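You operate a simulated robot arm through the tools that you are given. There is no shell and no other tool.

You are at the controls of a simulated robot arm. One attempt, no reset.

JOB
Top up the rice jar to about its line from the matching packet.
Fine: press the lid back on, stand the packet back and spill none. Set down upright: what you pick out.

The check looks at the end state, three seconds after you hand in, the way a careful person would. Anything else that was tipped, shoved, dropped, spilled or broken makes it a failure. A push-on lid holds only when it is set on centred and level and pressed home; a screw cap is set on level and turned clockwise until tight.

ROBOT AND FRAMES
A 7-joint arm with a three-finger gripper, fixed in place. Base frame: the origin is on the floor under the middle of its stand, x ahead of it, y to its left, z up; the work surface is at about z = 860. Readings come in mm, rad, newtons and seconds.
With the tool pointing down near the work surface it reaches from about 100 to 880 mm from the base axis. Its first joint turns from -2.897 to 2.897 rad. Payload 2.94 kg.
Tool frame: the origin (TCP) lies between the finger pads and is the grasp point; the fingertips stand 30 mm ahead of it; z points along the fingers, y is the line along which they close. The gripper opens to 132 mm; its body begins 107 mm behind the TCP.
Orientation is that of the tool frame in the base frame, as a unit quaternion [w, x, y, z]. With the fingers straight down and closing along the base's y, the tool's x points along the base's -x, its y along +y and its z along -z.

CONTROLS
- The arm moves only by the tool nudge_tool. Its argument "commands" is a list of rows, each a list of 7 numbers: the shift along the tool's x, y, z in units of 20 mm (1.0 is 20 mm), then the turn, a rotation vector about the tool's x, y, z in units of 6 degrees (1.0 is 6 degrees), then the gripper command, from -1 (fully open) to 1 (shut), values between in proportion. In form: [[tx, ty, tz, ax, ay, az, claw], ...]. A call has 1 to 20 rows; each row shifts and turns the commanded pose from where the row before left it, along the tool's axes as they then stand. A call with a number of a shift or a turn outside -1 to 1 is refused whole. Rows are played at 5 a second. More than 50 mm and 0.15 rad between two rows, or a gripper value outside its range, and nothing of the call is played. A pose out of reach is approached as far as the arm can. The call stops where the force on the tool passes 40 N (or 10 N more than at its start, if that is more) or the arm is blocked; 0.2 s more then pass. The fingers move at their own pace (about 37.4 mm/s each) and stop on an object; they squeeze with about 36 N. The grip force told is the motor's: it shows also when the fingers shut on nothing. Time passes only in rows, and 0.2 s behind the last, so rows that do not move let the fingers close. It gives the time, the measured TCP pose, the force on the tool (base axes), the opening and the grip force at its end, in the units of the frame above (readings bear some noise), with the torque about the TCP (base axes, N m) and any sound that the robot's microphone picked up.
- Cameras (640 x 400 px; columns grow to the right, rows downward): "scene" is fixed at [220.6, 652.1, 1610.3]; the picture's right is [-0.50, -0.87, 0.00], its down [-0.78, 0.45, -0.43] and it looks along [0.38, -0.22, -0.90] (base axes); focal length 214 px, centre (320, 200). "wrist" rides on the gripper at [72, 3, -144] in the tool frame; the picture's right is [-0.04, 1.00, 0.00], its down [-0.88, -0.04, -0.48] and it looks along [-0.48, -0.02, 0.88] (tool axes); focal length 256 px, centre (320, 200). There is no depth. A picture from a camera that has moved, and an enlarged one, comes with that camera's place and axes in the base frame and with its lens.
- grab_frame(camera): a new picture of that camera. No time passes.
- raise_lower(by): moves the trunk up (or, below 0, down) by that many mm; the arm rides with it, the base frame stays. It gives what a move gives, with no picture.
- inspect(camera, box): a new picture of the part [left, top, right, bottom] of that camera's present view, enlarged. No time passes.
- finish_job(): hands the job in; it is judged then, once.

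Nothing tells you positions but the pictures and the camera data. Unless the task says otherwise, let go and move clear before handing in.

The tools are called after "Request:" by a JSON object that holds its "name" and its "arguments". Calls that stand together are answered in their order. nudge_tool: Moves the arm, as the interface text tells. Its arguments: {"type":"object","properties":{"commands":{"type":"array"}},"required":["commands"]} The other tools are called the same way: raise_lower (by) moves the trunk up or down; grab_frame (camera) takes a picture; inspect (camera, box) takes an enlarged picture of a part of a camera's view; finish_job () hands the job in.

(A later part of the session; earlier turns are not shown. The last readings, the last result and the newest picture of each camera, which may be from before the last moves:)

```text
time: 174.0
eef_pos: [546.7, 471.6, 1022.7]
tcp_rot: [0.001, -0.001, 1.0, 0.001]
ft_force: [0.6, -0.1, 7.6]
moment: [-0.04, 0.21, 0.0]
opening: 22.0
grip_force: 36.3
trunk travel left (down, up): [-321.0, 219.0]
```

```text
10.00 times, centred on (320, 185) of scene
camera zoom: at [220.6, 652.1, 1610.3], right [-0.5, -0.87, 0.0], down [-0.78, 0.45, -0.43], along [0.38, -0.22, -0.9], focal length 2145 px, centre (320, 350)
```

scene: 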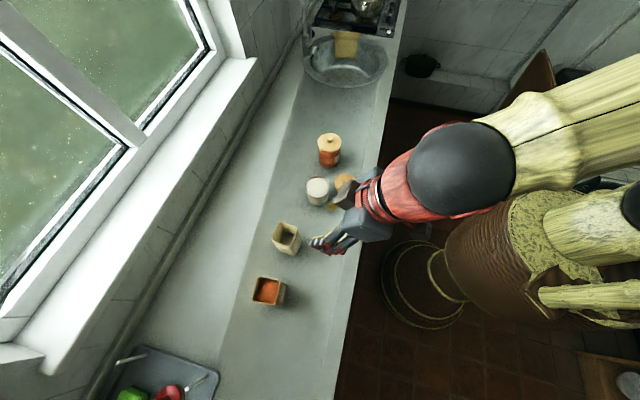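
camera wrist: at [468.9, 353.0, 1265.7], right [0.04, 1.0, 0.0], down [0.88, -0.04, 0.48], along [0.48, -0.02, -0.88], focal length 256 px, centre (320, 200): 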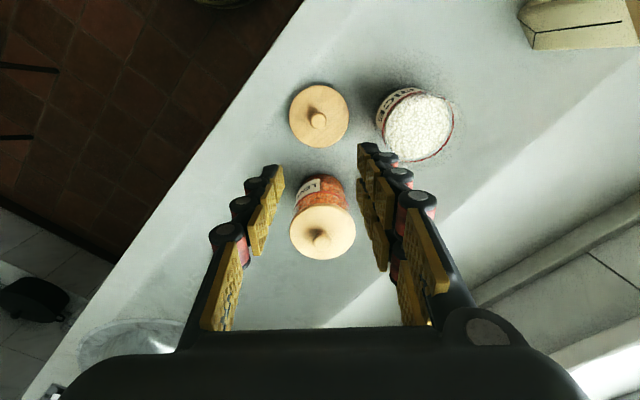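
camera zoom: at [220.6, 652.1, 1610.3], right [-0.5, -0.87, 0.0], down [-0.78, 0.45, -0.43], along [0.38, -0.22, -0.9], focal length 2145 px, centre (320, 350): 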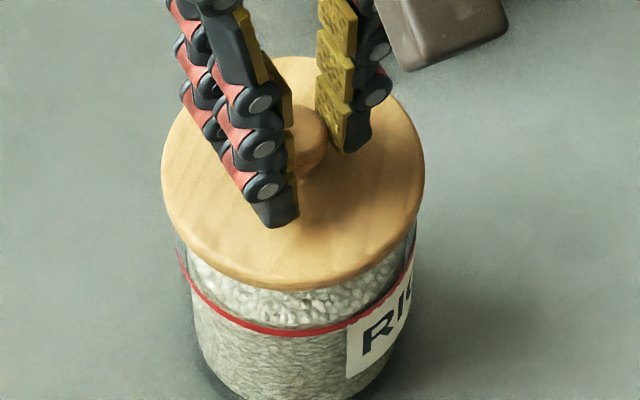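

Contact at the seating height. Pressing it home.

Request:
{"name": "nudge_tool", "arguments": {"commands": [[0, 0, 0.08, 0, 0, 0, 1], [0, 0, 0, 0, 0, 0, 1]]}}

Request:
{"name": "nudge_tool", "arguments": {"commands": [[0, 0, 0.12, 0, 0, 0, 1], [0, 0, 0, 0, 0, 0, 1]]}}

```text
time: 174.6
eef_pos: [546.3, 473.4, 1023.1]
tcp_rot: [0.001, -0.001, 1.0, 0.003]
ft_force: [0.1, -0.4, 21.3]
moment: [-0.03, 0.2, -0.01]
opening: 21.9
grip_force: 35.7
trunk travel left (down, up): [-321.0, 219.0]
```

```text
time: 175.3
eef_pos: [547.0, 472.9, 1022.4]
tcp_rot: [0.004, -0.001, 1.0, 0.003]
ft_force: [-4.9, -4.9, 12.5]
moment: [-0.16, 0.39, 0.05]
opening: 22.0
grip_force: 35.7
trunk travel left (down, up): [-321.0, 219.0]
stopped in row 2: the force on the tool passed its limit at 41 N (the readings are from after the stop); the commanded pose is now the measured one
```

Request:
{"name": "inspect", "arguments": {"camera": "scene", "box": [300, 165, 340, 205]}}

Request:
{"name": "inspect", "arguments": {"camera": "wrist", "box": [250, 80, 390, 240]}}

```text
10.00 times, centred on (320, 185) of scene
camera zoom: at [220.6, 652.1, 1610.3], right [-0.5, -0.87, 0.0], down [-0.78, 0.45, -0.43], along [0.38, -0.22, -0.9], focal length 2145 px, centre (320, 350)
```

zoom: 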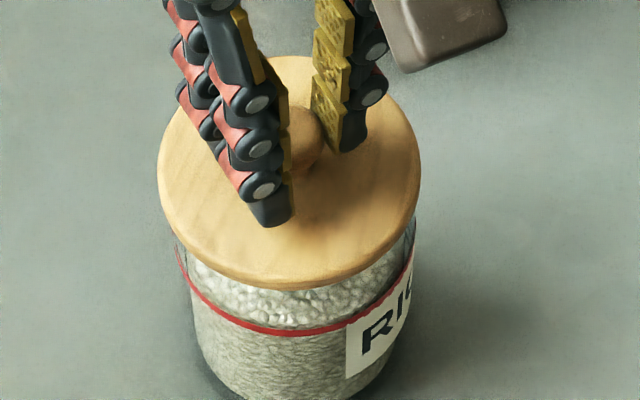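

```text
2.50 times, centred on (320, 160) of wrist
camera zoom: at [472.9, 475.3, 1167.1], right [0.04, 1.0, 0.01], down [0.88, -0.04, 0.48], along [0.48, -0.01, -0.88], focal length 640 px, centre (320, 300)
```

zoom: 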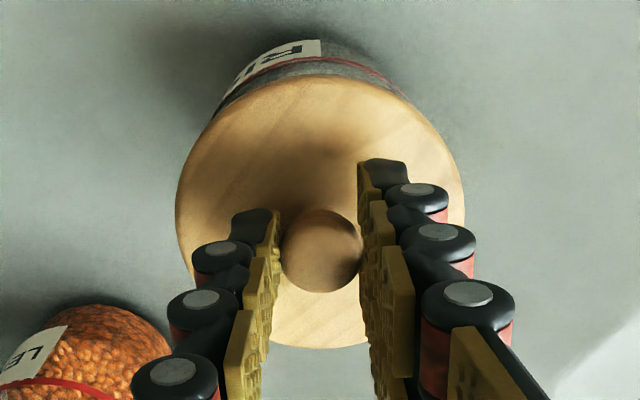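

Force limit reached but no click, and the lid crept ~1.7 mm to one side under the press. I'll ease off, re-centre and re-level, and press again.

Request:
{"name": "nudge_tool", "arguments": {"commands": [[0, 0, -0.15, 0, 0, 0, 1], [0, 0, 0, 0, 0, 0, 1]]}}

Request:
{"name": "inspect", "arguments": {"camera": "scene", "box": [300, 165, 340, 205]}}

```text
time: 175.9
eef_pos: [546.9, 472.8, 1023.5]
tcp_rot: [0.003, 0.0, 1.0, 0.003]
ft_force: [-1.8, -1.5, -1.3]
moment: [-0.05, 0.09, -0.02]
opening: 21.8
grip_force: 35.6
trunk travel left (down, up): [-321.0, 219.0]
```

```text
10.00 times, centred on (320, 185) of scene
camera zoom: at [220.6, 652.1, 1610.3], right [-0.5, -0.87, 0.0], down [-0.78, 0.45, -0.43], along [0.38, -0.22, -0.9], focal length 2145 px, centre (320, 350)
```

zoom: 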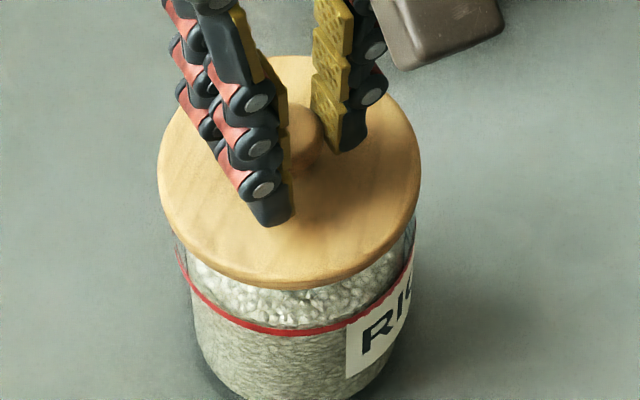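

Request:
{"name": "nudge_tool", "arguments": {"commands": [[0, 0, -0.15, 0.05, 0.05, 0, 1], [0.045, -0.08, 0, 0, 0, 0, 1], [0, 0, 0, 0, 0, 0, 1], [0, 0, 0, 0, 0, 0, 1]]}}

Request:
{"name": "inspect", "arguments": {"camera": "scene", "box": [300, 165, 340, 205]}}

Request:
{"name": "inspect", "arguments": {"camera": "wrist", "box": [250, 80, 390, 240]}}

```text
time: 176.9
eef_pos: [545.1, 470.9, 1026.8]
tcp_rot: [0.0, -0.001, 1.0, 0.0]
ft_force: [-0.5, -0.7, 0.2]
moment: [0.01, 0.0, 0.0]
opening: 22.0
grip_force: 36.0
trunk travel left (down, up): [-321.0, 219.0]
```

```text
10.00 times, centred on (320, 185) of scene
camera zoom: at [220.6, 652.1, 1610.3], right [-0.5, -0.87, 0.0], down [-0.78, 0.45, -0.43], along [0.38, -0.22, -0.9], focal length 2145 px, centre (320, 350)
```

zoom: 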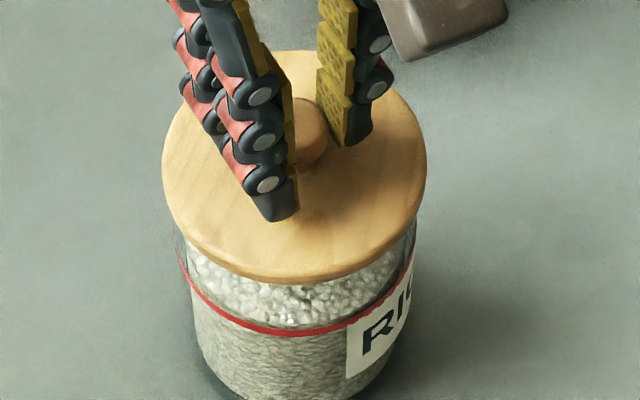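

```text
2.50 times, centred on (320, 160) of wrist
camera zoom: at [473.3, 475.1, 1171.6], right [0.04, 1.0, 0.0], down [0.88, -0.04, 0.48], along [0.48, -0.02, -0.88], focal length 640 px, centre (320, 300)
```

zoom: 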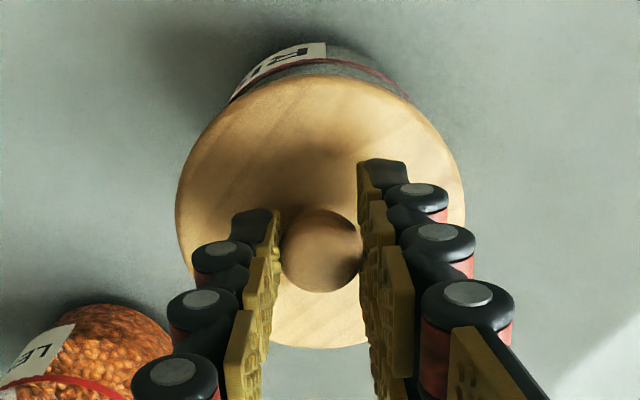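

Centred and level again. Pressing straight down in one continuous motion.

Request:
{"name": "nudge_tool", "arguments": {"commands": [[0, 0, 0.1, 0, 0, 0, 1], [0, 0, 0.1, 0, 0, 0, 1], [0, 0, 0.05, 0, 0, 0, 1], [0, 0, 0.05, 0, 0, 0, 1], [0, 0, 0.05, 0, 0, 0, 1], [0, 0, 0.05, 0, 0, 0, 1]]}}

Request:
{"name": "inspect", "arguments": {"camera": "scene", "box": [300, 165, 340, 205]}}

```text
time: 178.3
eef_pos: [545.8, 470.4, 1023.3]
tcp_rot: [0.002, 0.0, 1.0, 0.002]
ft_force: [-1.0, -1.8, 25.8]
moment: [-0.07, -0.58, 0.02]
opening: 22.1
grip_force: 36.4
trunk travel left (down, up): [-321.0, 219.0]
```

```text
10.00 times, centred on (320, 185) of scene
camera zoom: at [220.6, 652.1, 1610.3], right [-0.5, -0.87, 0.0], down [-0.78, 0.45, -0.43], along [0.38, -0.22, -0.9], focal length 2145 px, centre (320, 350)
```

zoom: 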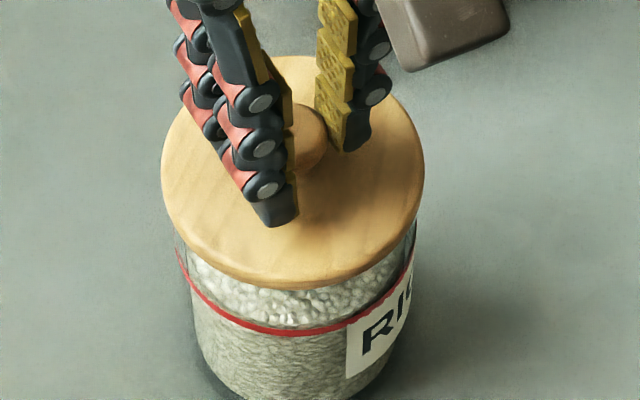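

Request:
{"name": "nudge_tool", "arguments": {"commands": [[0, 0, 0.04, 0, 0, 0, 1], [0, 0, 0.04, 0, 0, 0, 1], [0, 0, 0.04, 0, 0, 0, 1], [0, 0, 0.04, 0, 0, 0, 1]]}}

Request:
{"name": "inspect", "arguments": {"camera": "scene", "box": [300, 165, 340, 205]}}

```text
time: 178.9
eef_pos: [546.1, 472.4, 1023.6]
tcp_rot: [0.003, -0.001, 1.0, 0.002]
ft_force: [-5.4, -4.5, 13.2]
moment: [-0.2, 0.44, 0.03]
opening: 22.0
grip_force: 35.7
trunk travel left (down, up): [-321.0, 219.0]
stopped in row 3: the force on the tool passed its limit at 41 N (the readings are from after the stop); the commanded pose is now the measured one
```

```text
10.00 times, centred on (320, 185) of scene
camera zoom: at [220.6, 652.1, 1610.3], right [-0.5, -0.87, 0.0], down [-0.78, 0.45, -0.43], along [0.38, -0.22, -0.9], focal length 2145 px, centre (320, 350)
```

zoom: 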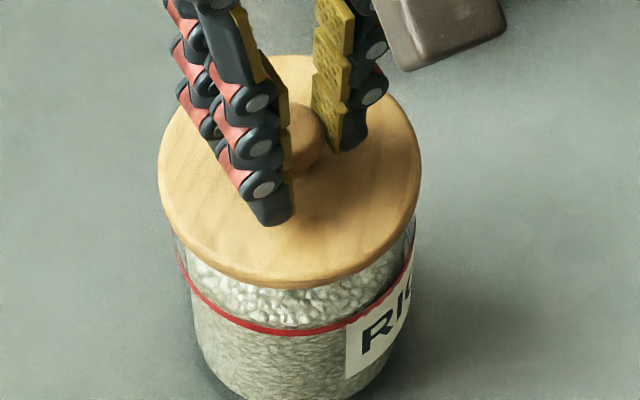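

Let me compare with the very first close-up using the same crop.

Request:
{"name": "inspect", "arguments": {"camera": "scene", "box": [295, 160, 345, 215]}}

Request:
{"name": "grab_frame", "arguments": {"camera": "wrist"}}

```text
7.27 times, centred on (320, 188) of scene
camera zoom: at [220.6, 652.1, 1610.3], right [-0.5, -0.87, 0.0], down [-0.78, 0.45, -0.43], along [0.38, -0.22, -0.9], focal length 1560 px, centre (320, 291)
```

zoom: 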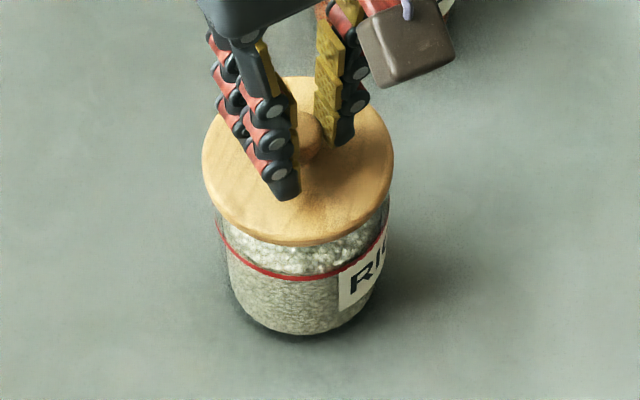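

```text
taken
camera wrist: at [473.5, 475.1, 1167.1], right [0.04, 1.0, 0.01], down [0.88, -0.04, 0.48], along [0.48, -0.02, -0.88], focal length 256 px, centre (320, 200)
```

wrist: 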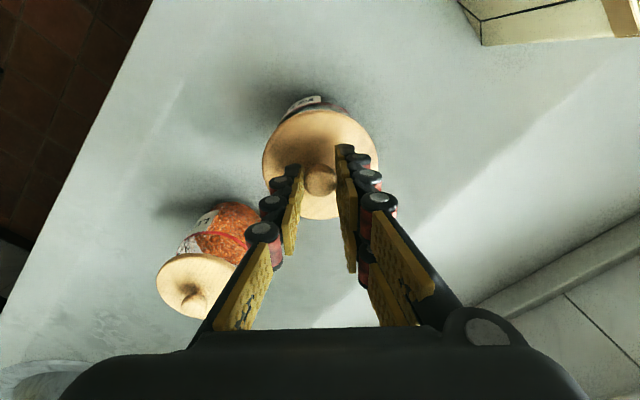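

The lid is at its original seated height but ~1.6 mm off sideways after the press (the arm flexes under load). I'll ease off, re-centre, and press again with sideways compensation.

Request:
{"name": "nudge_tool", "arguments": {"commands": [[0, 0, -0.15, 0, 0, 0, 1], [0, 0, -0.1, 0.05, 0.05, 0, 1], [0.045, -0.085, 0, 0, 0, 0, 1], [0, 0, 0, 0, 0, 0, 1], [0, 0, 0, 0, 0, 0, 1]]}}

Request:
{"name": "inspect", "arguments": {"camera": "scene", "box": [300, 165, 340, 205]}}

```text
time: 180.2
eef_pos: [547.1, 471.6, 1025.5]
tcp_rot: [-0.001, 0.0, 1.0, -0.001]
ft_force: [-0.3, -0.1, -0.7]
moment: [0.0, 0.07, -0.01]
opening: 21.9
grip_force: 35.5
trunk travel left (down, up): [-321.0, 219.0]
```

```text
10.00 times, centred on (320, 185) of scene
camera zoom: at [220.6, 652.1, 1610.3], right [-0.5, -0.87, 0.0], down [-0.78, 0.45, -0.43], along [0.38, -0.22, -0.9], focal length 2145 px, centre (320, 350)
```

zoom: 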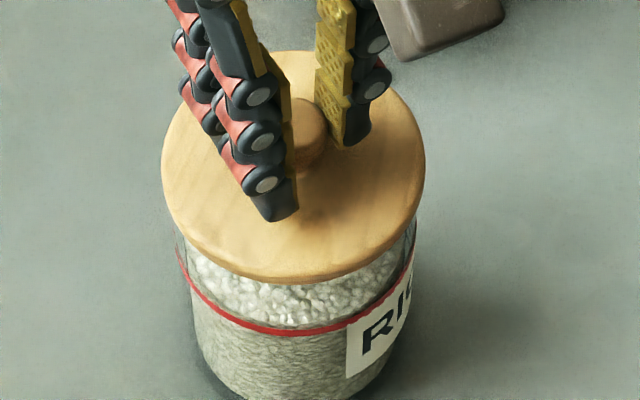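

Request:
{"name": "nudge_tool", "arguments": {"commands": [[0, -0.01, 0.1, 0, 0, 0, 1], [0.003, -0.01, 0.05, 0, 0, 0, 1], [0.005, -0.015, 0.05, 0, 0, 0, 1], [0.005, -0.015, 0.05, 0, 0, 0, 1], [0.005, -0.015, 0.05, 0, 0, 0, 1], [0.005, -0.015, 0.03, 0, 0, 0, 1], [0, 0, 0, 0, 0, 0, 1]]}}

Request:
{"name": "inspect", "arguments": {"camera": "scene", "box": [300, 165, 340, 205]}}

```text
time: 181.8
eef_pos: [546.6, 471.5, 1022.8]
tcp_rot: [0.002, -0.002, 1.0, 0.002]
ft_force: [4.0, 4.1, 26.7]
moment: [0.14, -0.41, 0.06]
opening: 21.9
grip_force: 36.0
trunk travel left (down, up): [-321.0, 219.0]
```

```text
10.00 times, centred on (320, 185) of scene
camera zoom: at [220.6, 652.1, 1610.3], right [-0.5, -0.87, 0.0], down [-0.78, 0.45, -0.43], along [0.38, -0.22, -0.9], focal length 2145 px, centre (320, 350)
```

zoom: 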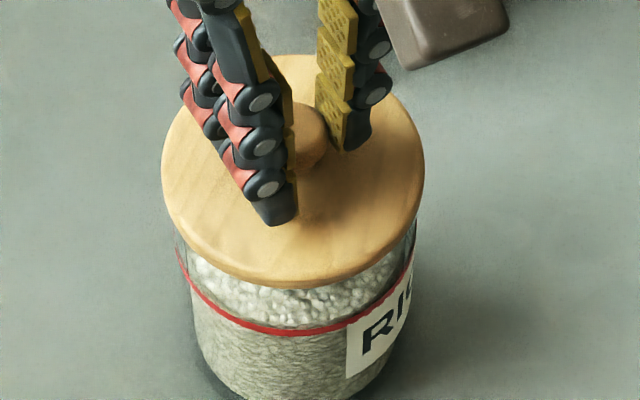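

Request:
{"name": "nudge_tool", "arguments": {"commands": [[0.002, -0.006, 0.03, 0, 0, 0, 1], [0.002, -0.006, 0.03, 0, 0, 0, 1], [0, 0, 0, 0, 0, 0, 1]]}}

Request:
{"name": "inspect", "arguments": {"camera": "scene", "box": [300, 165, 340, 205]}}

```text
time: 182.5
eef_pos: [547.3, 471.4, 1023.0]
tcp_rot: [0.003, -0.001, 1.0, 0.003]
ft_force: [-4.6, 0.0, 8.4]
moment: [-0.22, 0.37, 0.0]
opening: 21.8
grip_force: 36.0
trunk travel left (down, up): [-321.0, 219.0]
stopped in row 3: the force on the tool passed its limit at 40 N (the readings are from after the stop); the commanded pose is now the measured one
```

```text
10.00 times, centred on (320, 185) of scene
camera zoom: at [220.6, 652.1, 1610.3], right [-0.5, -0.87, 0.0], down [-0.78, 0.45, -0.43], along [0.38, -0.22, -0.9], focal length 2145 px, centre (320, 350)
```

zoom: 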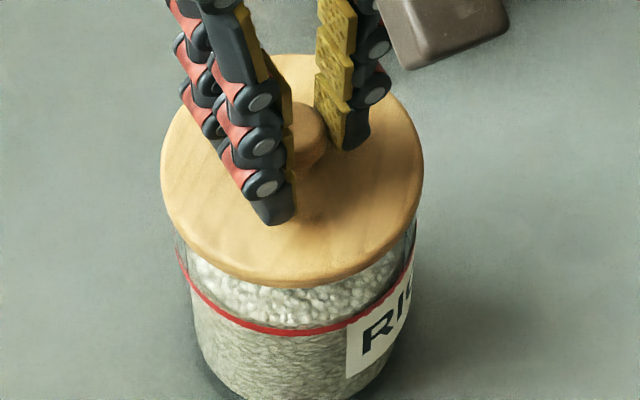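

Pressed to 40 N while centred. I'll test gently whether it holds by easing up a millimetre at a time.

Request:
{"name": "nudge_tool", "arguments": {"commands": [[0, 0, -0.06, 0, 0, 0, 1], [0, 0, 0, 0, 0, 0, 1]]}}

Request:
{"name": "nudge_tool", "arguments": {"commands": [[0, 0, -0.05, 0, 0, 0, 1], [0, 0, 0, 0, 0, 0, 1]]}}

```text
time: 183.1
eef_pos: [546.8, 472.0, 1023.3]
tcp_rot: [0.002, 0.0, 1.0, 0.002]
ft_force: [-1.9, 0.7, 1.5]
moment: [0.05, 0.06, 0.03]
opening: 21.7
grip_force: 36.0
trunk travel left (down, up): [-321.0, 219.0]
```

```text
time: 183.7
eef_pos: [547.7, 471.1, 1023.8]
tcp_rot: [0.001, 0.0, 1.0, 0.002]
ft_force: [-2.2, 1.0, 0.0]
moment: [0.01, 0.13, 0.02]
opening: 21.8
grip_force: 35.9
trunk travel left (down, up): [-321.0, 219.0]
```

Request:
{"name": "nudge_tool", "arguments": {"commands": [[0, 0, -0.05, 0, 0, 0, 1], [0, 0, 0, 0, 0, 0, 1]]}}

Request:
{"name": "inspect", "arguments": {"camera": "scene", "box": [300, 165, 340, 205]}}

```text
time: 184.3
eef_pos: [547.5, 471.7, 1025.4]
tcp_rot: [0.001, -0.001, 1.0, 0.002]
ft_force: [-2.1, -0.4, -1.8]
moment: [-0.02, 0.1, 0.0]
opening: 22.0
grip_force: 35.7
trunk travel left (down, up): [-321.0, 219.0]
```

```text
10.00 times, centred on (320, 185) of scene
camera zoom: at [220.6, 652.1, 1610.3], right [-0.5, -0.87, 0.0], down [-0.78, 0.45, -0.43], along [0.38, -0.22, -0.9], focal length 2145 px, centre (320, 350)
```

zoom: 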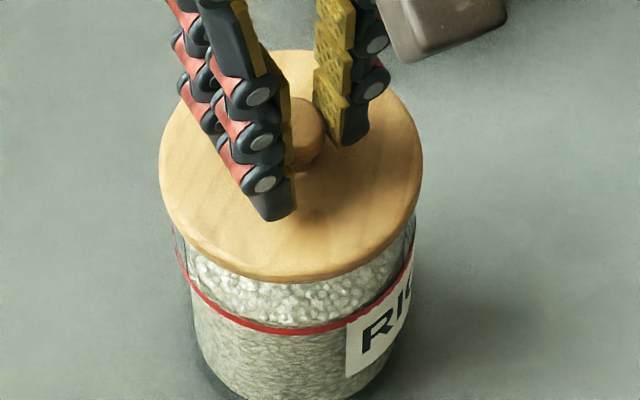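

It lifts freely, and a small sideways force shows the plug touching the wall on the far (+x) side. I'll shift 1.7 mm back in x and see the side force vanish.

Request:
{"name": "nudge_tool", "arguments": {"commands": [[0.085, 0, 0, 0, 0.02, 0, 1], [0, 0, 0, 0, 0, 0, 1], [0, 0, 0, 0, 0, 0, 1]]}}

Request:
{"name": "inspect", "arguments": {"camera": "scene", "box": [295, 160, 345, 215]}}

Request:
{"name": "inspect", "arguments": {"camera": "wrist", "box": [250, 80, 390, 240]}}

```text
time: 185.1
eef_pos: [545.4, 471.2, 1025.3]
tcp_rot: [0.001, -0.001, 1.0, 0.001]
ft_force: [1.0, 0.5, 0.0]
moment: [0.0, 0.04, 0.01]
opening: 22.0
grip_force: 35.9
trunk travel left (down, up): [-321.0, 219.0]
```

```text
7.27 times, centred on (320, 188) of scene
camera zoom: at [220.6, 652.1, 1610.3], right [-0.5, -0.87, 0.0], down [-0.78, 0.45, -0.43], along [0.38, -0.22, -0.9], focal length 1560 px, centre (320, 291)
```

zoom: 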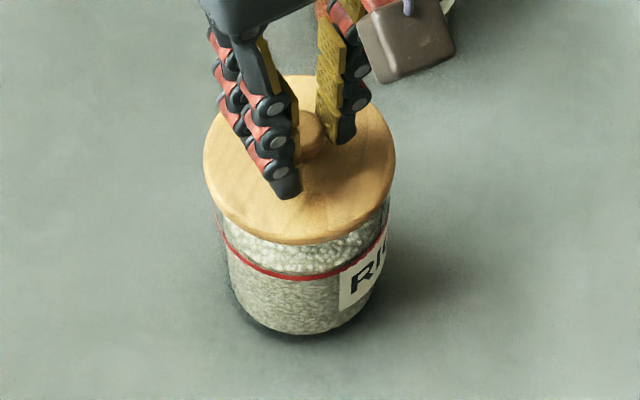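

```text
2.50 times, centred on (320, 160) of wrist
camera zoom: at [473.4, 475.1, 1169.4], right [0.04, 1.0, 0.0], down [0.88, -0.04, 0.48], along [0.48, -0.02, -0.88], focal length 640 px, centre (320, 300)
```

zoom: 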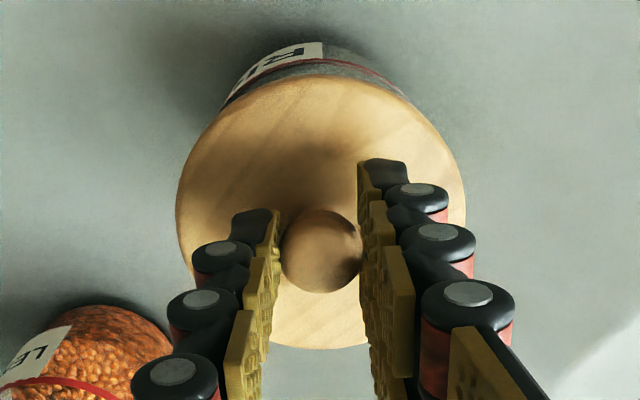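

Side force is gone and the lid matches its original outline. Pressing again in one continuous motion with mild compensation.

Request:
{"name": "nudge_tool", "arguments": {"commands": [[0, 0, 0.1, 0, 0, 0, 1], [0.003, -0.006, 0.05, 0, 0, 0, 1], [0.003, -0.006, 0.05, 0, 0, 0, 1], [0.003, -0.006, 0.05, 0, 0, 0, 1], [0.003, -0.006, 0.05, 0, 0, 0, 1], [0.003, -0.006, 0.04, 0, 0, 0, 1], [0, 0, 0, 0, 0, 0, 1], [0, 0, 0, 0, 0, 0, 1]]}}

Request:
{"name": "inspect", "arguments": {"camera": "scene", "box": [295, 160, 345, 215]}}

```text
time: 187.0
eef_pos: [547.3, 472.0, 1023.1]
tcp_rot: [0.004, 0.0, 1.0, 0.005]
ft_force: [-3.9, -4.1, 9.5]
moment: [-0.19, 0.36, 0.03]
opening: 21.9
grip_force: 36.2
trunk travel left (down, up): [-321.0, 219.0]
stopped in row 8: the force on the tool passed its limit at 40 N (the readings are from after the stop); the commanded pose is now the measured one
```

```text
7.27 times, centred on (320, 188) of scene
camera zoom: at [220.6, 652.1, 1610.3], right [-0.5, -0.87, 0.0], down [-0.78, 0.45, -0.43], along [0.38, -0.22, -0.9], focal length 1560 px, centre (320, 291)
```

zoom: 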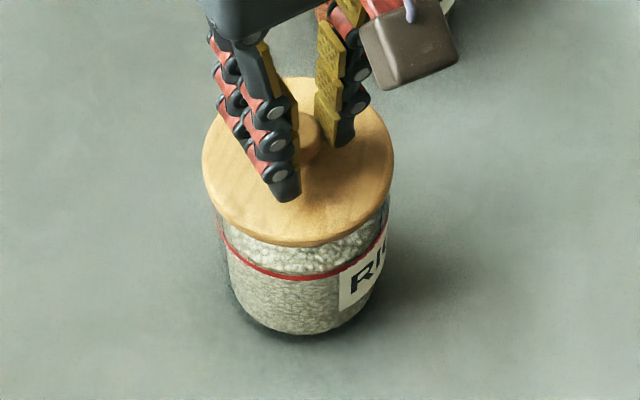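

Request:
{"name": "nudge_tool", "arguments": {"commands": [[0, 0, -0.06, 0, 0, 0, 1], [0, 0, 0, 0, 0, 0, 1]]}}

Request:
{"name": "nudge_tool", "arguments": {"commands": [[0, 0, -0.06, 0, 0, 0, 1], [0, 0, 0, 0, 0, 0, 1]]}}

Request:
{"name": "inspect", "arguments": {"camera": "scene", "box": [300, 165, 340, 205]}}

```text
time: 187.6
eef_pos: [546.6, 472.3, 1022.1]
tcp_rot: [0.003, -0.001, 1.0, 0.004]
ft_force: [-3.7, -2.5, 4.9]
moment: [-0.09, 0.14, 0.01]
opening: 21.8
grip_force: 36.2
trunk travel left (down, up): [-321.0, 219.0]
```

```text
time: 188.2
eef_pos: [546.6, 473.2, 1024.3]
tcp_rot: [0.004, -0.001, 1.0, 0.004]
ft_force: [-1.3, -1.3, -1.1]
moment: [-0.05, 0.08, 0.02]
opening: 22.1
grip_force: 36.2
trunk travel left (down, up): [-321.0, 219.0]
```

```text
10.00 times, centred on (320, 185) of scene
camera zoom: at [220.6, 652.1, 1610.3], right [-0.5, -0.87, 0.0], down [-0.78, 0.45, -0.43], along [0.38, -0.22, -0.9], focal length 2145 px, centre (320, 350)
```

zoom: 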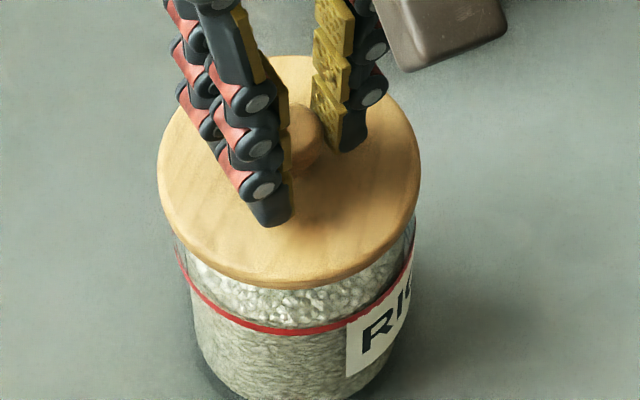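

I'll re-centre and level it once more, release it so that it rests freely on the rim, and then press from above with the closed fingers on the knob.

Request:
{"name": "nudge_tool", "arguments": {"commands": [[0, 0, -0.05, 0.07, 0.07, 0, 1], [0.05, -0.087, 0, 0, 0, 0, 1], [0, 0, 0, 0, 0, 0, 1], [0, 0, 0, 0, 0, 0, 1]]}}

Request:
{"name": "inspect", "arguments": {"camera": "scene", "box": [295, 160, 345, 215]}}

```text
time: 189.2
eef_pos: [545.9, 470.1, 1023.6]
tcp_rot: [0.0, 0.0, 1.0, 0.0]
ft_force: [0.6, 0.2, -0.5]
moment: [0.0, 0.0, 0.02]
opening: 21.7
grip_force: 36.1
trunk travel left (down, up): [-321.0, 219.0]
```

```text
7.27 times, centred on (320, 188) of scene
camera zoom: at [220.6, 652.1, 1610.3], right [-0.5, -0.87, 0.0], down [-0.78, 0.45, -0.43], along [0.38, -0.22, -0.9], focal length 1560 px, centre (320, 291)
```

zoom: 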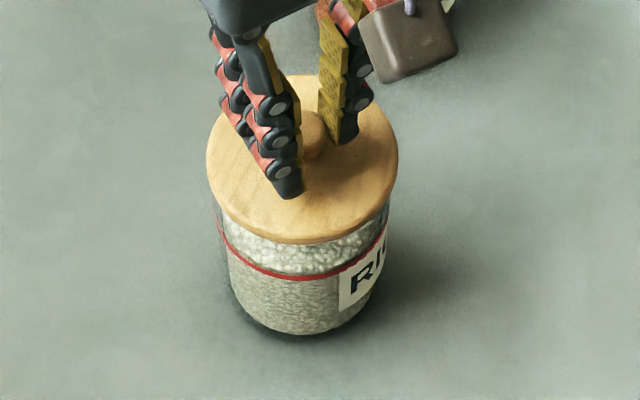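

Request:
{"name": "nudge_tool", "arguments": {"commands": [[-0.01, 0.02, 0.05, 0, 0, 0, 1], [0, 0, 0, 0, 0, 0, 1]]}}

Request:
{"name": "nudge_tool", "arguments": {"commands": [[0, 0, 0.04, 0, 0, 0, 1], [0, 0, 0, 0, 0, 0, 1]]}}

```text
time: 189.8
eef_pos: [547.4, 470.5, 1024.0]
tcp_rot: [0.0, -0.001, 1.0, -0.001]
ft_force: [0.3, -0.3, -0.1]
moment: [0.01, 0.01, -0.04]
opening: 22.0
grip_force: 36.3
trunk travel left (down, up): [-321.0, 219.0]
```

```text
time: 190.4
eef_pos: [545.4, 472.4, 1021.9]
tcp_rot: [0.0, -0.001, 1.0, 0.0]
ft_force: [-0.3, 0.1, 0.2]
moment: [0.0, -0.05, -0.02]
opening: 21.8
grip_force: 36.5
trunk travel left (down, up): [-321.0, 219.0]
```

Request:
{"name": "nudge_tool", "arguments": {"commands": [[0, 0, 0.04, 0, 0, 0, 1], [0, 0, 0, 0, 0, 0, 1]]}}

Request:
{"name": "inspect", "arguments": {"camera": "scene", "box": [295, 160, 345, 215]}}

```text
time: 191.0
eef_pos: [545.5, 471.9, 1022.9]
tcp_rot: [0.001, -0.001, 1.0, 0.001]
ft_force: [0.2, -0.3, 5.4]
moment: [0.07, -0.14, 0.04]
opening: 21.7
grip_force: 36.1
trunk travel left (down, up): [-321.0, 219.0]
```

```text
7.27 times, centred on (320, 188) of scene
camera zoom: at [220.6, 652.1, 1610.3], right [-0.5, -0.87, 0.0], down [-0.78, 0.45, -0.43], along [0.38, -0.22, -0.9], focal length 1560 px, centre (320, 291)
```

zoom: 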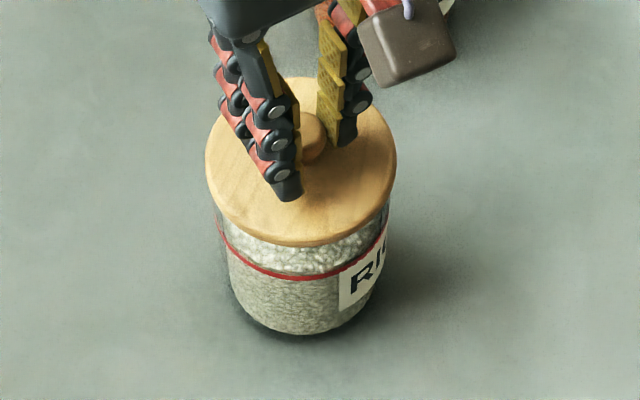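

The lid outline now matches the original exactly. Releasing it gently and rising.

Request:
{"name": "nudge_tool", "arguments": {"commands": [[0, 0, 0, 0, 0, 0, 0.6], [0, 0, 0, 0, 0, 0, 0.4], [0, 0, 0, 0, 0, 0, 0.2], [0, 0, 0, 0, 0, 0, 0.2], [0, 0, -0.3, 0, 0, 0, 0.2], [0, 0, -0.7, 0, 0, 0, 0.2], [0, 0, -0.9, 0, 0, 0, 0.2], [0, 0, -0.9, 0, 0, 0, 0.2], [0, 0, 0, 0, 0, 0, 0.2]]}}

Request:
{"name": "inspect", "arguments": {"camera": "scene", "box": [295, 160, 345, 215]}}

Request:
{"name": "inspect", "arguments": {"camera": "wrist", "box": [240, 80, 400, 240]}}

```text
time: 193.0
eef_pos: [545.5, 471.5, 1077.8]
tcp_rot: [0.0, 0.0, 1.0, 0.0]
ft_force: [0.1, -0.5, 0.6]
moment: [-0.01, -0.01, 0.01]
opening: 52.8
grip_force: 0.1
trunk travel left (down, up): [-321.0, 219.0]
heard: snap
```

```text
7.27 times, centred on (320, 188) of scene
camera zoom: at [220.6, 652.1, 1610.3], right [-0.5, -0.87, 0.0], down [-0.78, 0.45, -0.43], along [0.38, -0.22, -0.9], focal length 1560 px, centre (320, 291)
```

zoom: 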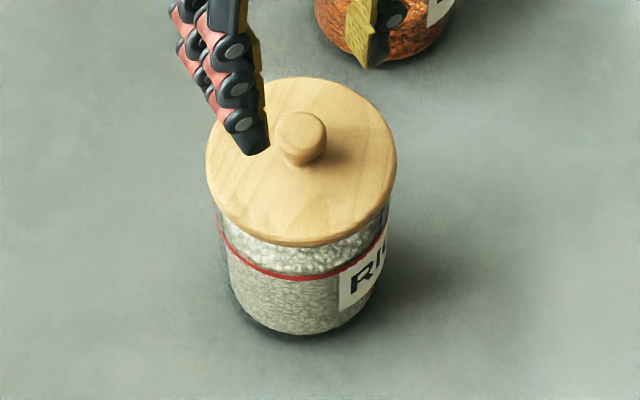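

```text
2.50 times, centred on (320, 160) of wrist
camera zoom: at [473.8, 475.4, 1221.6], right [0.04, 1.0, 0.0], down [0.88, -0.04, 0.48], along [0.48, -0.02, -0.88], focal length 640 px, centre (320, 300)
```

zoom: 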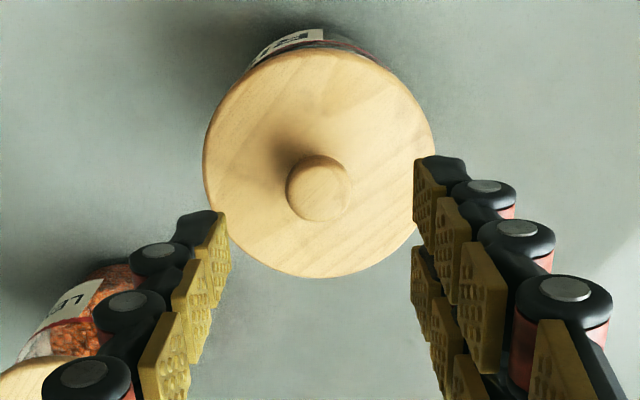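

A "snap" was heard on letting go with the lid seated — it engaged, and its outline equals the original. For good measure I'll give the knob a moderate push from above with closed fingers.

Request:
{"name": "nudge_tool", "arguments": {"commands": [[0, 0, 0, 0, 0, 0, 0.6], [0, 0, 0, 0, 0, 0, 1], [0, 0, 0, 0, 0, 0, 1], [0, 0, 0, 0, 0, 0, 1], [0, 0, 0, 0, 0, 0, 1], [0, 0, 0.6, 0, 0, 0, 1], [0, 0, 0.6, 0, 0, 0, 1], [0, 0, 0, 0, 0, 0, 1]]}}

Request:
{"name": "inspect", "arguments": {"camera": "wrist", "box": [240, 80, 400, 240]}}

Request:
{"name": "inspect", "arguments": {"camera": "scene", "box": [295, 160, 345, 215]}}

```text
time: 194.8
eef_pos: [546.3, 472.7, 1053.2]
tcp_rot: [0.0, -0.001, 1.0, 0.0]
ft_force: [-0.7, 0.3, 0.2]
moment: [0.02, -0.01, -0.02]
opening: 0.0
grip_force: 29.1
trunk travel left (down, up): [-321.0, 219.0]
```

```text
2.50 times, centred on (320, 160) of wrist
camera zoom: at [474.0, 475.6, 1198.1], right [0.04, 1.0, 0.0], down [0.88, -0.04, 0.48], along [0.48, -0.02, -0.88], focal length 640 px, centre (320, 300)
```

zoom: 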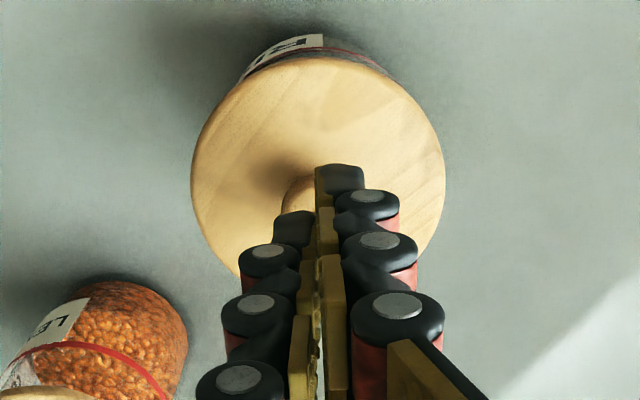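

```text
7.27 times, centred on (320, 188) of scene
camera zoom: at [220.6, 652.1, 1610.3], right [-0.5, -0.87, 0.0], down [-0.78, 0.45, -0.43], along [0.38, -0.22, -0.9], focal length 1560 px, centre (320, 291)
```

zoom: 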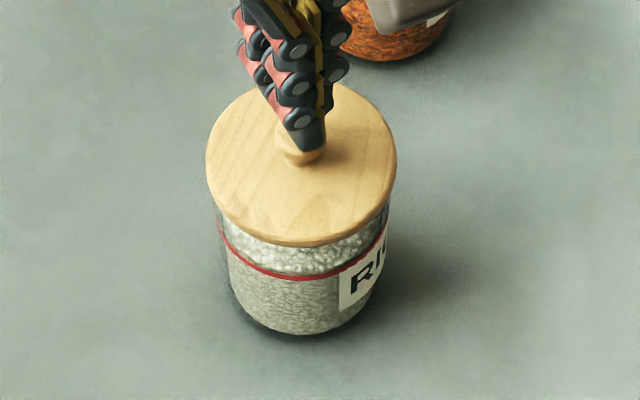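

Request:
{"name": "nudge_tool", "arguments": {"commands": [[0, 0, 0.15, 0, 0, 0, 1], [0, 0, 0.15, 0, 0, 0, 1], [0, 0, 0, 0, 0, 0, 1]]}}

Request:
{"name": "nudge_tool", "arguments": {"commands": [[0, 0, 0.1, 0, 0, 0, 1], [0, 0, 0, 0, 0, 0, 1]]}}

Request:
{"name": "nudge_tool", "arguments": {"commands": [[0, 0, 0.1, 0, 0, 0, 1], [0, 0, 0, 0, 0, 0, 1]]}}

```text
time: 195.6
eef_pos: [546.9, 471.4, 1048.4]
tcp_rot: [0.0, -0.001, 1.0, 0.001]
ft_force: [0.2, -0.2, -0.3]
moment: [0.01, 0.01, -0.02]
opening: 0.0
grip_force: 28.9
trunk travel left (down, up): [-321.0, 219.0]
```

```text
time: 196.2
eef_pos: [544.4, 472.6, 1045.7]
tcp_rot: [-0.001, -0.001, 1.0, 0.0]
ft_force: [0.2, 0.9, 0.5]
moment: [0.01, -0.01, 0.0]
opening: 0.0
grip_force: 28.9
trunk travel left (down, up): [-321.0, 219.0]
```

```text
time: 196.8
eef_pos: [544.7, 471.6, 1043.3]
tcp_rot: [-0.001, -0.001, 1.0, 0.001]
ft_force: [-0.2, 0.4, 1.0]
moment: [0.0, -0.03, 0.03]
opening: 0.3
grip_force: 28.7
trunk travel left (down, up): [-321.0, 219.0]
```

Request:
{"name": "nudge_tool", "arguments": {"commands": [[0, 0, 0.06, 0, 0, 0, 1], [0, 0, 0.05, 0, 0, 0, 1], [0, 0, 0, 0, 0, 0, 1]]}}

Request:
{"name": "inspect", "arguments": {"camera": "scene", "box": [295, 160, 345, 215]}}

```text
time: 197.6
eef_pos: [546.7, 471.9, 1041.0]
tcp_rot: [0.0, -0.001, 1.0, 0.001]
ft_force: [0.5, -0.1, 0.3]
moment: [-0.05, 0.01, 0.02]
opening: 0.2
grip_force: 27.9
trunk travel left (down, up): [-321.0, 219.0]
```

```text
7.27 times, centred on (320, 188) of scene
camera zoom: at [220.6, 652.1, 1610.3], right [-0.5, -0.87, 0.0], down [-0.78, 0.45, -0.43], along [0.38, -0.22, -0.9], focal length 1560 px, centre (320, 291)
```

zoom: 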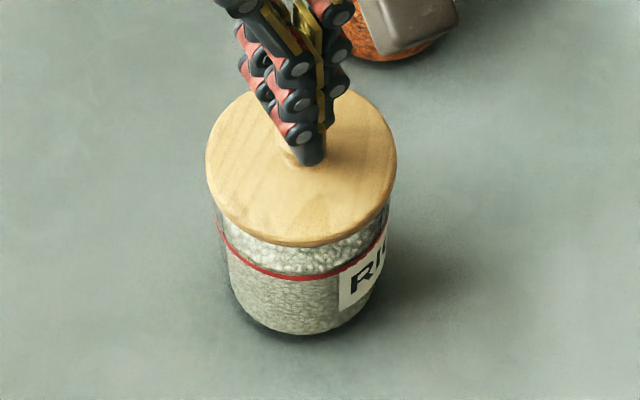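

Request:
{"name": "nudge_tool", "arguments": {"commands": [[0, 0, 0.05, 0, 0, 0, 1], [0, 0, 0.05, 0, 0, 0, 1], [0, 0, 0, 0, 0, 0, 1]]}}

Request:
{"name": "inspect", "arguments": {"camera": "scene", "box": [295, 160, 345, 215]}}

Request:
{"name": "inspect", "arguments": {"camera": "wrist", "box": [240, 80, 400, 240]}}

```text
time: 198.4
eef_pos: [547.3, 472.1, 1037.9]
tcp_rot: [0.0, -0.001, 1.0, 0.0]
ft_force: [-1.2, 0.2, 0.3]
moment: [0.0, -0.03, 0.0]
opening: 0.0
grip_force: 28.1
trunk travel left (down, up): [-321.0, 219.0]
```

```text
7.27 times, centred on (320, 188) of scene
camera zoom: at [220.6, 652.1, 1610.3], right [-0.5, -0.87, 0.0], down [-0.78, 0.45, -0.43], along [0.38, -0.22, -0.9], focal length 1560 px, centre (320, 291)
```

zoom: 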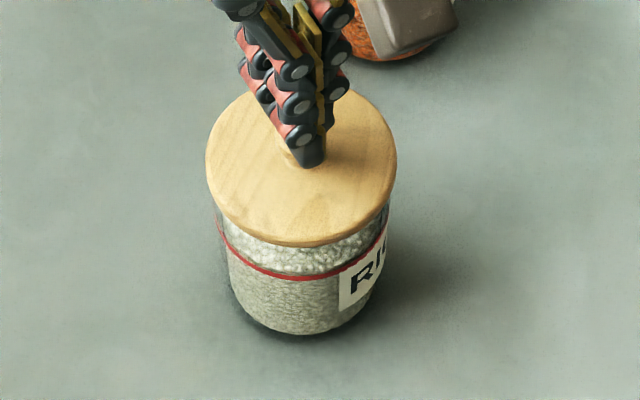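

```text
2.50 times, centred on (320, 160) of wrist
camera zoom: at [473.9, 475.3, 1183.9], right [0.04, 1.0, 0.0], down [0.88, -0.04, 0.48], along [0.48, -0.02, -0.88], focal length 640 px, centre (320, 300)
```

zoom: 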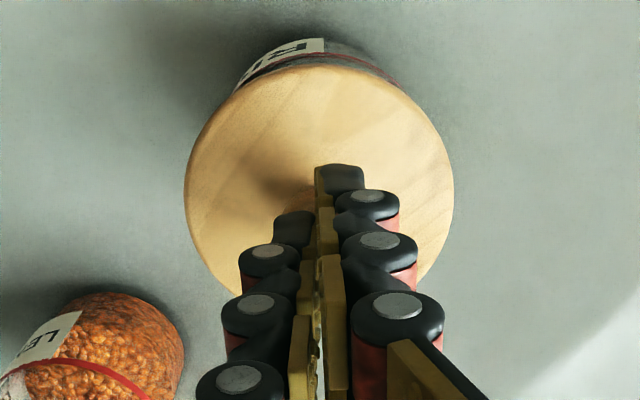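

Request:
{"name": "nudge_tool", "arguments": {"commands": [[0, 0, 0.06, 0, 0, 0, 1], [0, 0, 0, 0, 0, 0, 1]]}}

Request:
{"name": "nudge_tool", "arguments": {"commands": [[0, 0, 0.06, 0, 0, 0, 1], [0, 0, 0, 0, 0, 0, 1]]}}

```text
time: 199.0
eef_pos: [547.8, 471.9, 1038.2]
tcp_rot: [-0.001, 0.0, 1.0, 0.0]
ft_force: [-0.4, 0.6, 0.0]
moment: [-0.01, -0.02, -0.01]
opening: 0.0
grip_force: 28.9
trunk travel left (down, up): [-321.0, 219.0]
```

```text
time: 199.6
eef_pos: [546.3, 472.4, 1037.4]
tcp_rot: [0.0, -0.001, 1.0, 0.0]
ft_force: [-0.1, 0.2, 0.5]
moment: [0.01, 0.0, -0.02]
opening: 0.0
grip_force: 28.8
trunk travel left (down, up): [-321.0, 219.0]
```

Request:
{"name": "nudge_tool", "arguments": {"commands": [[0, 0, 0.08, 0, 0, 0, 1], [0, 0, 0, 0, 0, 0, 1]]}}

Request:
{"name": "nudge_tool", "arguments": {"commands": [[0, 0, 0.08, 0, 0, 0, 1], [0, 0, 0, 0, 0, 0, 1]]}}

Request:
{"name": "inspect", "arguments": {"camera": "scene", "box": [295, 160, 345, 215]}}

```text
time: 200.2
eef_pos: [546.8, 471.9, 1035.6]
tcp_rot: [0.0, -0.001, 1.0, -0.001]
ft_force: [-0.1, -0.2, -0.2]
moment: [0.02, 0.01, 0.0]
opening: 0.0
grip_force: 28.2
trunk travel left (down, up): [-321.0, 219.0]
```

```text
time: 200.8
eef_pos: [546.2, 472.0, 1033.6]
tcp_rot: [0.0, -0.001, 1.0, 0.0]
ft_force: [-0.2, -0.1, 0.4]
moment: [-0.02, 0.01, -0.02]
opening: 0.0
grip_force: 28.7
trunk travel left (down, up): [-321.0, 219.0]
```

```text
7.27 times, centred on (320, 188) of scene
camera zoom: at [220.6, 652.1, 1610.3], right [-0.5, -0.87, 0.0], down [-0.78, 0.45, -0.43], along [0.38, -0.22, -0.9], focal length 1560 px, centre (320, 291)
```

zoom: 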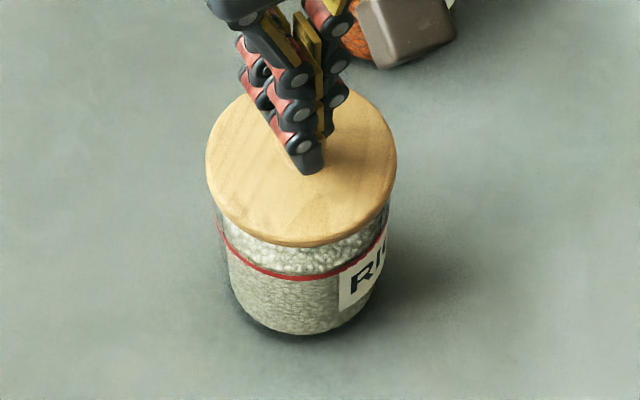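

Request:
{"name": "nudge_tool", "arguments": {"commands": [[0, 0, 0.1, 0, 0, 0, 1], [0, 0, 0, 0, 0, 0, 1]]}}

Request:
{"name": "nudge_tool", "arguments": {"commands": [[0, 0, 0.1, 0, 0, 0, 1], [0, 0, 0, 0, 0, 0, 1]]}}

Request:
{"name": "inspect", "arguments": {"camera": "wrist", "box": [260, 90, 380, 210]}}

Request:
{"name": "inspect", "arguments": {"camera": "scene", "box": [305, 165, 335, 195]}}

```text
time: 201.4
eef_pos: [545.7, 472.1, 1032.5]
tcp_rot: [0.0, -0.001, 1.0, 0.0]
ft_force: [-0.4, 0.8, 0.4]
moment: [0.02, 0.05, -0.02]
opening: 0.0
grip_force: 28.2
trunk travel left (down, up): [-321.0, 219.0]
```

```text
time: 202.0
eef_pos: [546.4, 472.2, 1030.2]
tcp_rot: [0.001, -0.001, 1.0, 0.001]
ft_force: [1.3, -0.7, 5.4]
moment: [0.02, -0.04, 0.0]
opening: 5.8
grip_force: 28.9
trunk travel left (down, up): [-321.0, 219.0]
```

```text
3.33 times, centred on (320, 150) of wrist
camera zoom: at [473.9, 475.0, 1175.4], right [0.04, 1.0, 0.0], down [0.88, -0.04, 0.48], along [0.48, -0.02, -0.88], focal length 853 px, centre (320, 367)
```

zoom: 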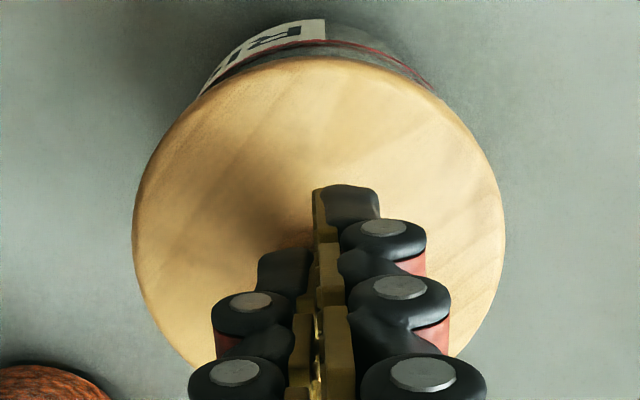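

```text
13.33 times, centred on (320, 180) of scene
camera zoom: at [220.6, 652.1, 1610.3], right [-0.5, -0.87, 0.0], down [-0.78, 0.45, -0.43], along [0.38, -0.22, -0.9], focal length 2860 px, centre (320, 467)
```

zoom: 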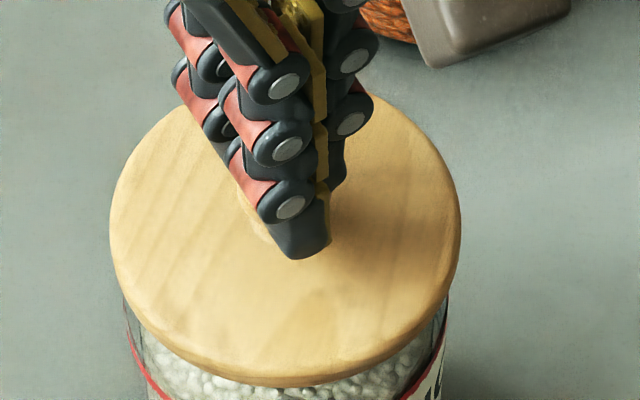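

The closed fingers begin to wedge around the knob rather than push, so I'll stop this and rise straight up, then check the lid.

Request:
{"name": "nudge_tool", "arguments": {"commands": [[0, 0, -0.1, 0, 0, 0, 1], [0, 0, -0.3, 0, 0, 0, 1], [0, 0, -0.6, 0, 0, 0, 1], [0, 0, -0.8, 0, 0, 0, 1], [0, 0, 0, 0, 0, 0, 1]]}}

Request:
{"name": "inspect", "arguments": {"camera": "scene", "box": [295, 160, 345, 215]}}

Request:
{"name": "inspect", "arguments": {"camera": "wrist", "box": [240, 80, 400, 240]}}

```text
time: 203.2
eef_pos: [546.7, 471.5, 1065.3]
tcp_rot: [0.0, 0.0, 1.0, 0.0]
ft_force: [0.2, 0.5, 0.2]
moment: [-0.01, -0.01, -0.01]
opening: 0.0
grip_force: 28.7
trunk travel left (down, up): [-321.0, 219.0]
```

```text
7.27 times, centred on (320, 188) of scene
camera zoom: at [220.6, 652.1, 1610.3], right [-0.5, -0.87, 0.0], down [-0.78, 0.45, -0.43], along [0.38, -0.22, -0.9], focal length 1560 px, centre (320, 291)
```

zoom: 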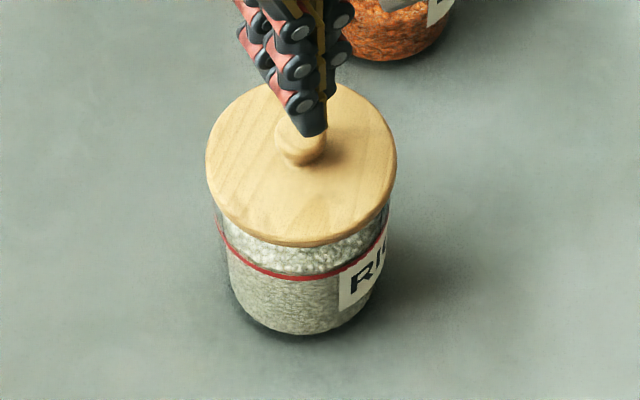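

```text
2.50 times, centred on (320, 160) of wrist
camera zoom: at [473.5, 474.9, 1210.3], right [0.04, 1.0, 0.0], down [0.88, -0.04, 0.48], along [0.48, -0.02, -0.88], focal length 640 px, centre (320, 300)
```

zoom: 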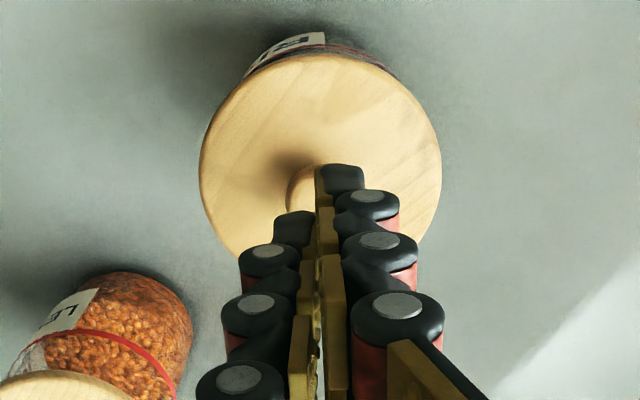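

The lid is undisturbed and still in its original seated position. To press it home evenly without gripping, I'll open the fingers around the knob and push with the three fingertips on the lid's top.

Request:
{"name": "nudge_tool", "arguments": {"commands": [[0, 0, 0, 0, 0, 0, 0.39], [0, 0, 0, 0, 0, 0, 0.39], [0, 0, 0, 0, 0, 0, 0.39], [0, 0, 0, 0, 0, 0, 0.39], [0, 0, 0.6, 0, 0, 0, 0.39], [0, 0, 0.7, 0, 0, 0, 0.39], [0, 0, 0.5, 0, 0, 0, 0.39], [0, 0, 0, 0, 0, 0, 0.39]]}}

Request:
{"name": "inspect", "arguments": {"camera": "wrist", "box": [240, 80, 400, 240]}}

Request:
{"name": "inspect", "arguments": {"camera": "scene", "box": [295, 160, 345, 215]}}

```text
time: 205.0
eef_pos: [546.3, 472.0, 1029.7]
tcp_rot: [0.0, -0.001, 1.0, 0.0]
ft_force: [-1.4, -0.2, -0.5]
moment: [0.01, 0.0, -0.01]
opening: 40.3
grip_force: 0.1
trunk travel left (down, up): [-321.0, 219.0]
```

```text
2.50 times, centred on (320, 160) of wrist
camera zoom: at [474.2, 475.7, 1173.6], right [0.04, 1.0, 0.0], down [0.88, -0.04, 0.48], along [0.48, -0.02, -0.88], focal length 640 px, centre (320, 300)
```

zoom: 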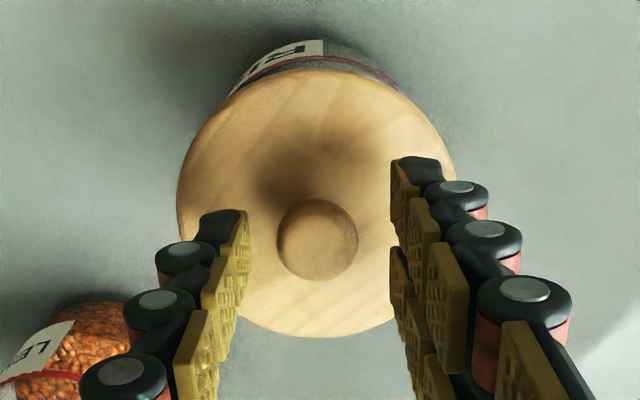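

```text
7.27 times, centred on (320, 188) of scene
camera zoom: at [220.6, 652.1, 1610.3], right [-0.5, -0.87, 0.0], down [-0.78, 0.45, -0.43], along [0.38, -0.22, -0.9], focal length 1560 px, centre (320, 291)
```

zoom: 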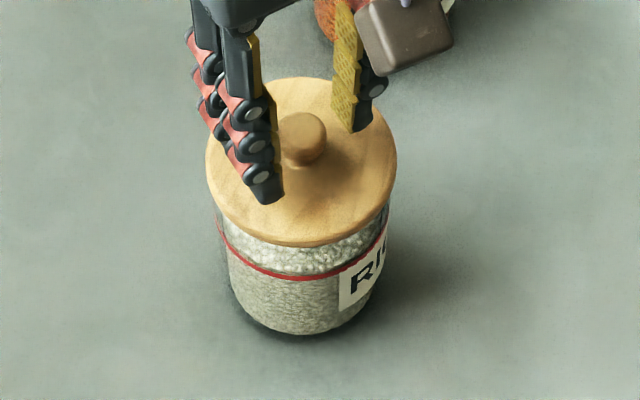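

Request:
{"name": "nudge_tool", "arguments": {"commands": [[0, 0, 0.2, 0, 0, 0, 0.39], [0, 0, 0.15, 0, 0, 0, 0.39], [0, 0, 0, 0, 0, 0, 0.39]]}}

Request:
{"name": "nudge_tool", "arguments": {"commands": [[0, 0, 0.1, 0, 0, 0, 0.39], [0, 0, 0, 0, 0, 0, 0.39]]}}

Request:
{"name": "nudge_tool", "arguments": {"commands": [[0, 0, 0.1, 0, 0, 0, 0.39], [0, 0, 0, 0, 0, 0, 0.39]]}}

```text
time: 205.8
eef_pos: [546.8, 470.3, 1022.0]
tcp_rot: [0.0, -0.001, 1.0, 0.001]
ft_force: [-0.4, 0.6, 1.3]
moment: [-0.01, 0.0, -0.01]
opening: 40.5
grip_force: 0.1
trunk travel left (down, up): [-321.0, 219.0]
```

```text
time: 206.4
eef_pos: [546.1, 472.5, 1020.8]
tcp_rot: [0.0, -0.001, 1.0, 0.001]
ft_force: [0.0, 0.0, 1.0]
moment: [-0.01, 0.05, 0.0]
opening: 40.2
grip_force: 0.0
trunk travel left (down, up): [-321.0, 219.0]
```

```text
time: 207.0
eef_pos: [545.8, 471.8, 1018.5]
tcp_rot: [0.0, -0.001, 1.0, 0.0]
ft_force: [-0.1, 0.5, -0.6]
moment: [0.02, -0.01, -0.01]
opening: 40.2
grip_force: 0.1
trunk travel left (down, up): [-321.0, 219.0]
```

Request:
{"name": "nudge_tool", "arguments": {"commands": [[0, 0, 0.1, 0, 0, 0, 0.39], [0, 0, 0, 0, 0, 0, 0.39]]}}

Request:
{"name": "nudge_tool", "arguments": {"commands": [[0, 0, 0.08, 0, 0, 0, 0.39], [0, 0, 0, 0, 0, 0, 0.39]]}}

Request:
{"name": "inspect", "arguments": {"camera": "scene", "box": [295, 160, 345, 215]}}

```text
time: 207.6
eef_pos: [546.6, 470.9, 1017.2]
tcp_rot: [-0.001, -0.002, 1.0, 0.0]
ft_force: [-0.5, -0.4, -0.3]
moment: [0.0, -0.01, 0.02]
opening: 40.0
grip_force: 0.0
trunk travel left (down, up): [-321.0, 219.0]
```

```text
time: 208.2
eef_pos: [545.8, 472.1, 1016.1]
tcp_rot: [0.0, 0.0, 1.0, 0.0]
ft_force: [-0.6, 0.4, -0.7]
moment: [0.01, 0.03, -0.02]
opening: 40.1
grip_force: 0.1
trunk travel left (down, up): [-321.0, 219.0]
```

```text
7.27 times, centred on (320, 188) of scene
camera zoom: at [220.6, 652.1, 1610.3], right [-0.5, -0.87, 0.0], down [-0.78, 0.45, -0.43], along [0.38, -0.22, -0.9], focal length 1560 px, centre (320, 291)
```

zoom: 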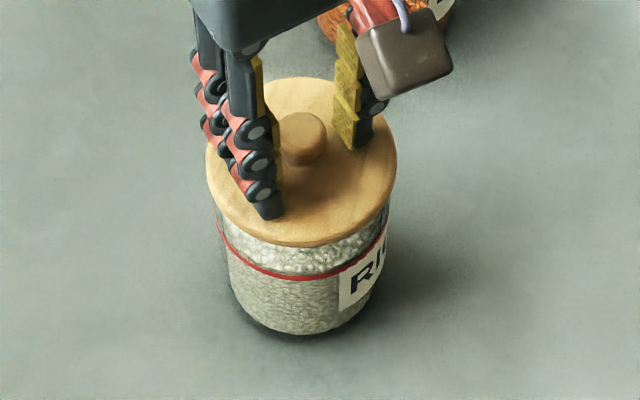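

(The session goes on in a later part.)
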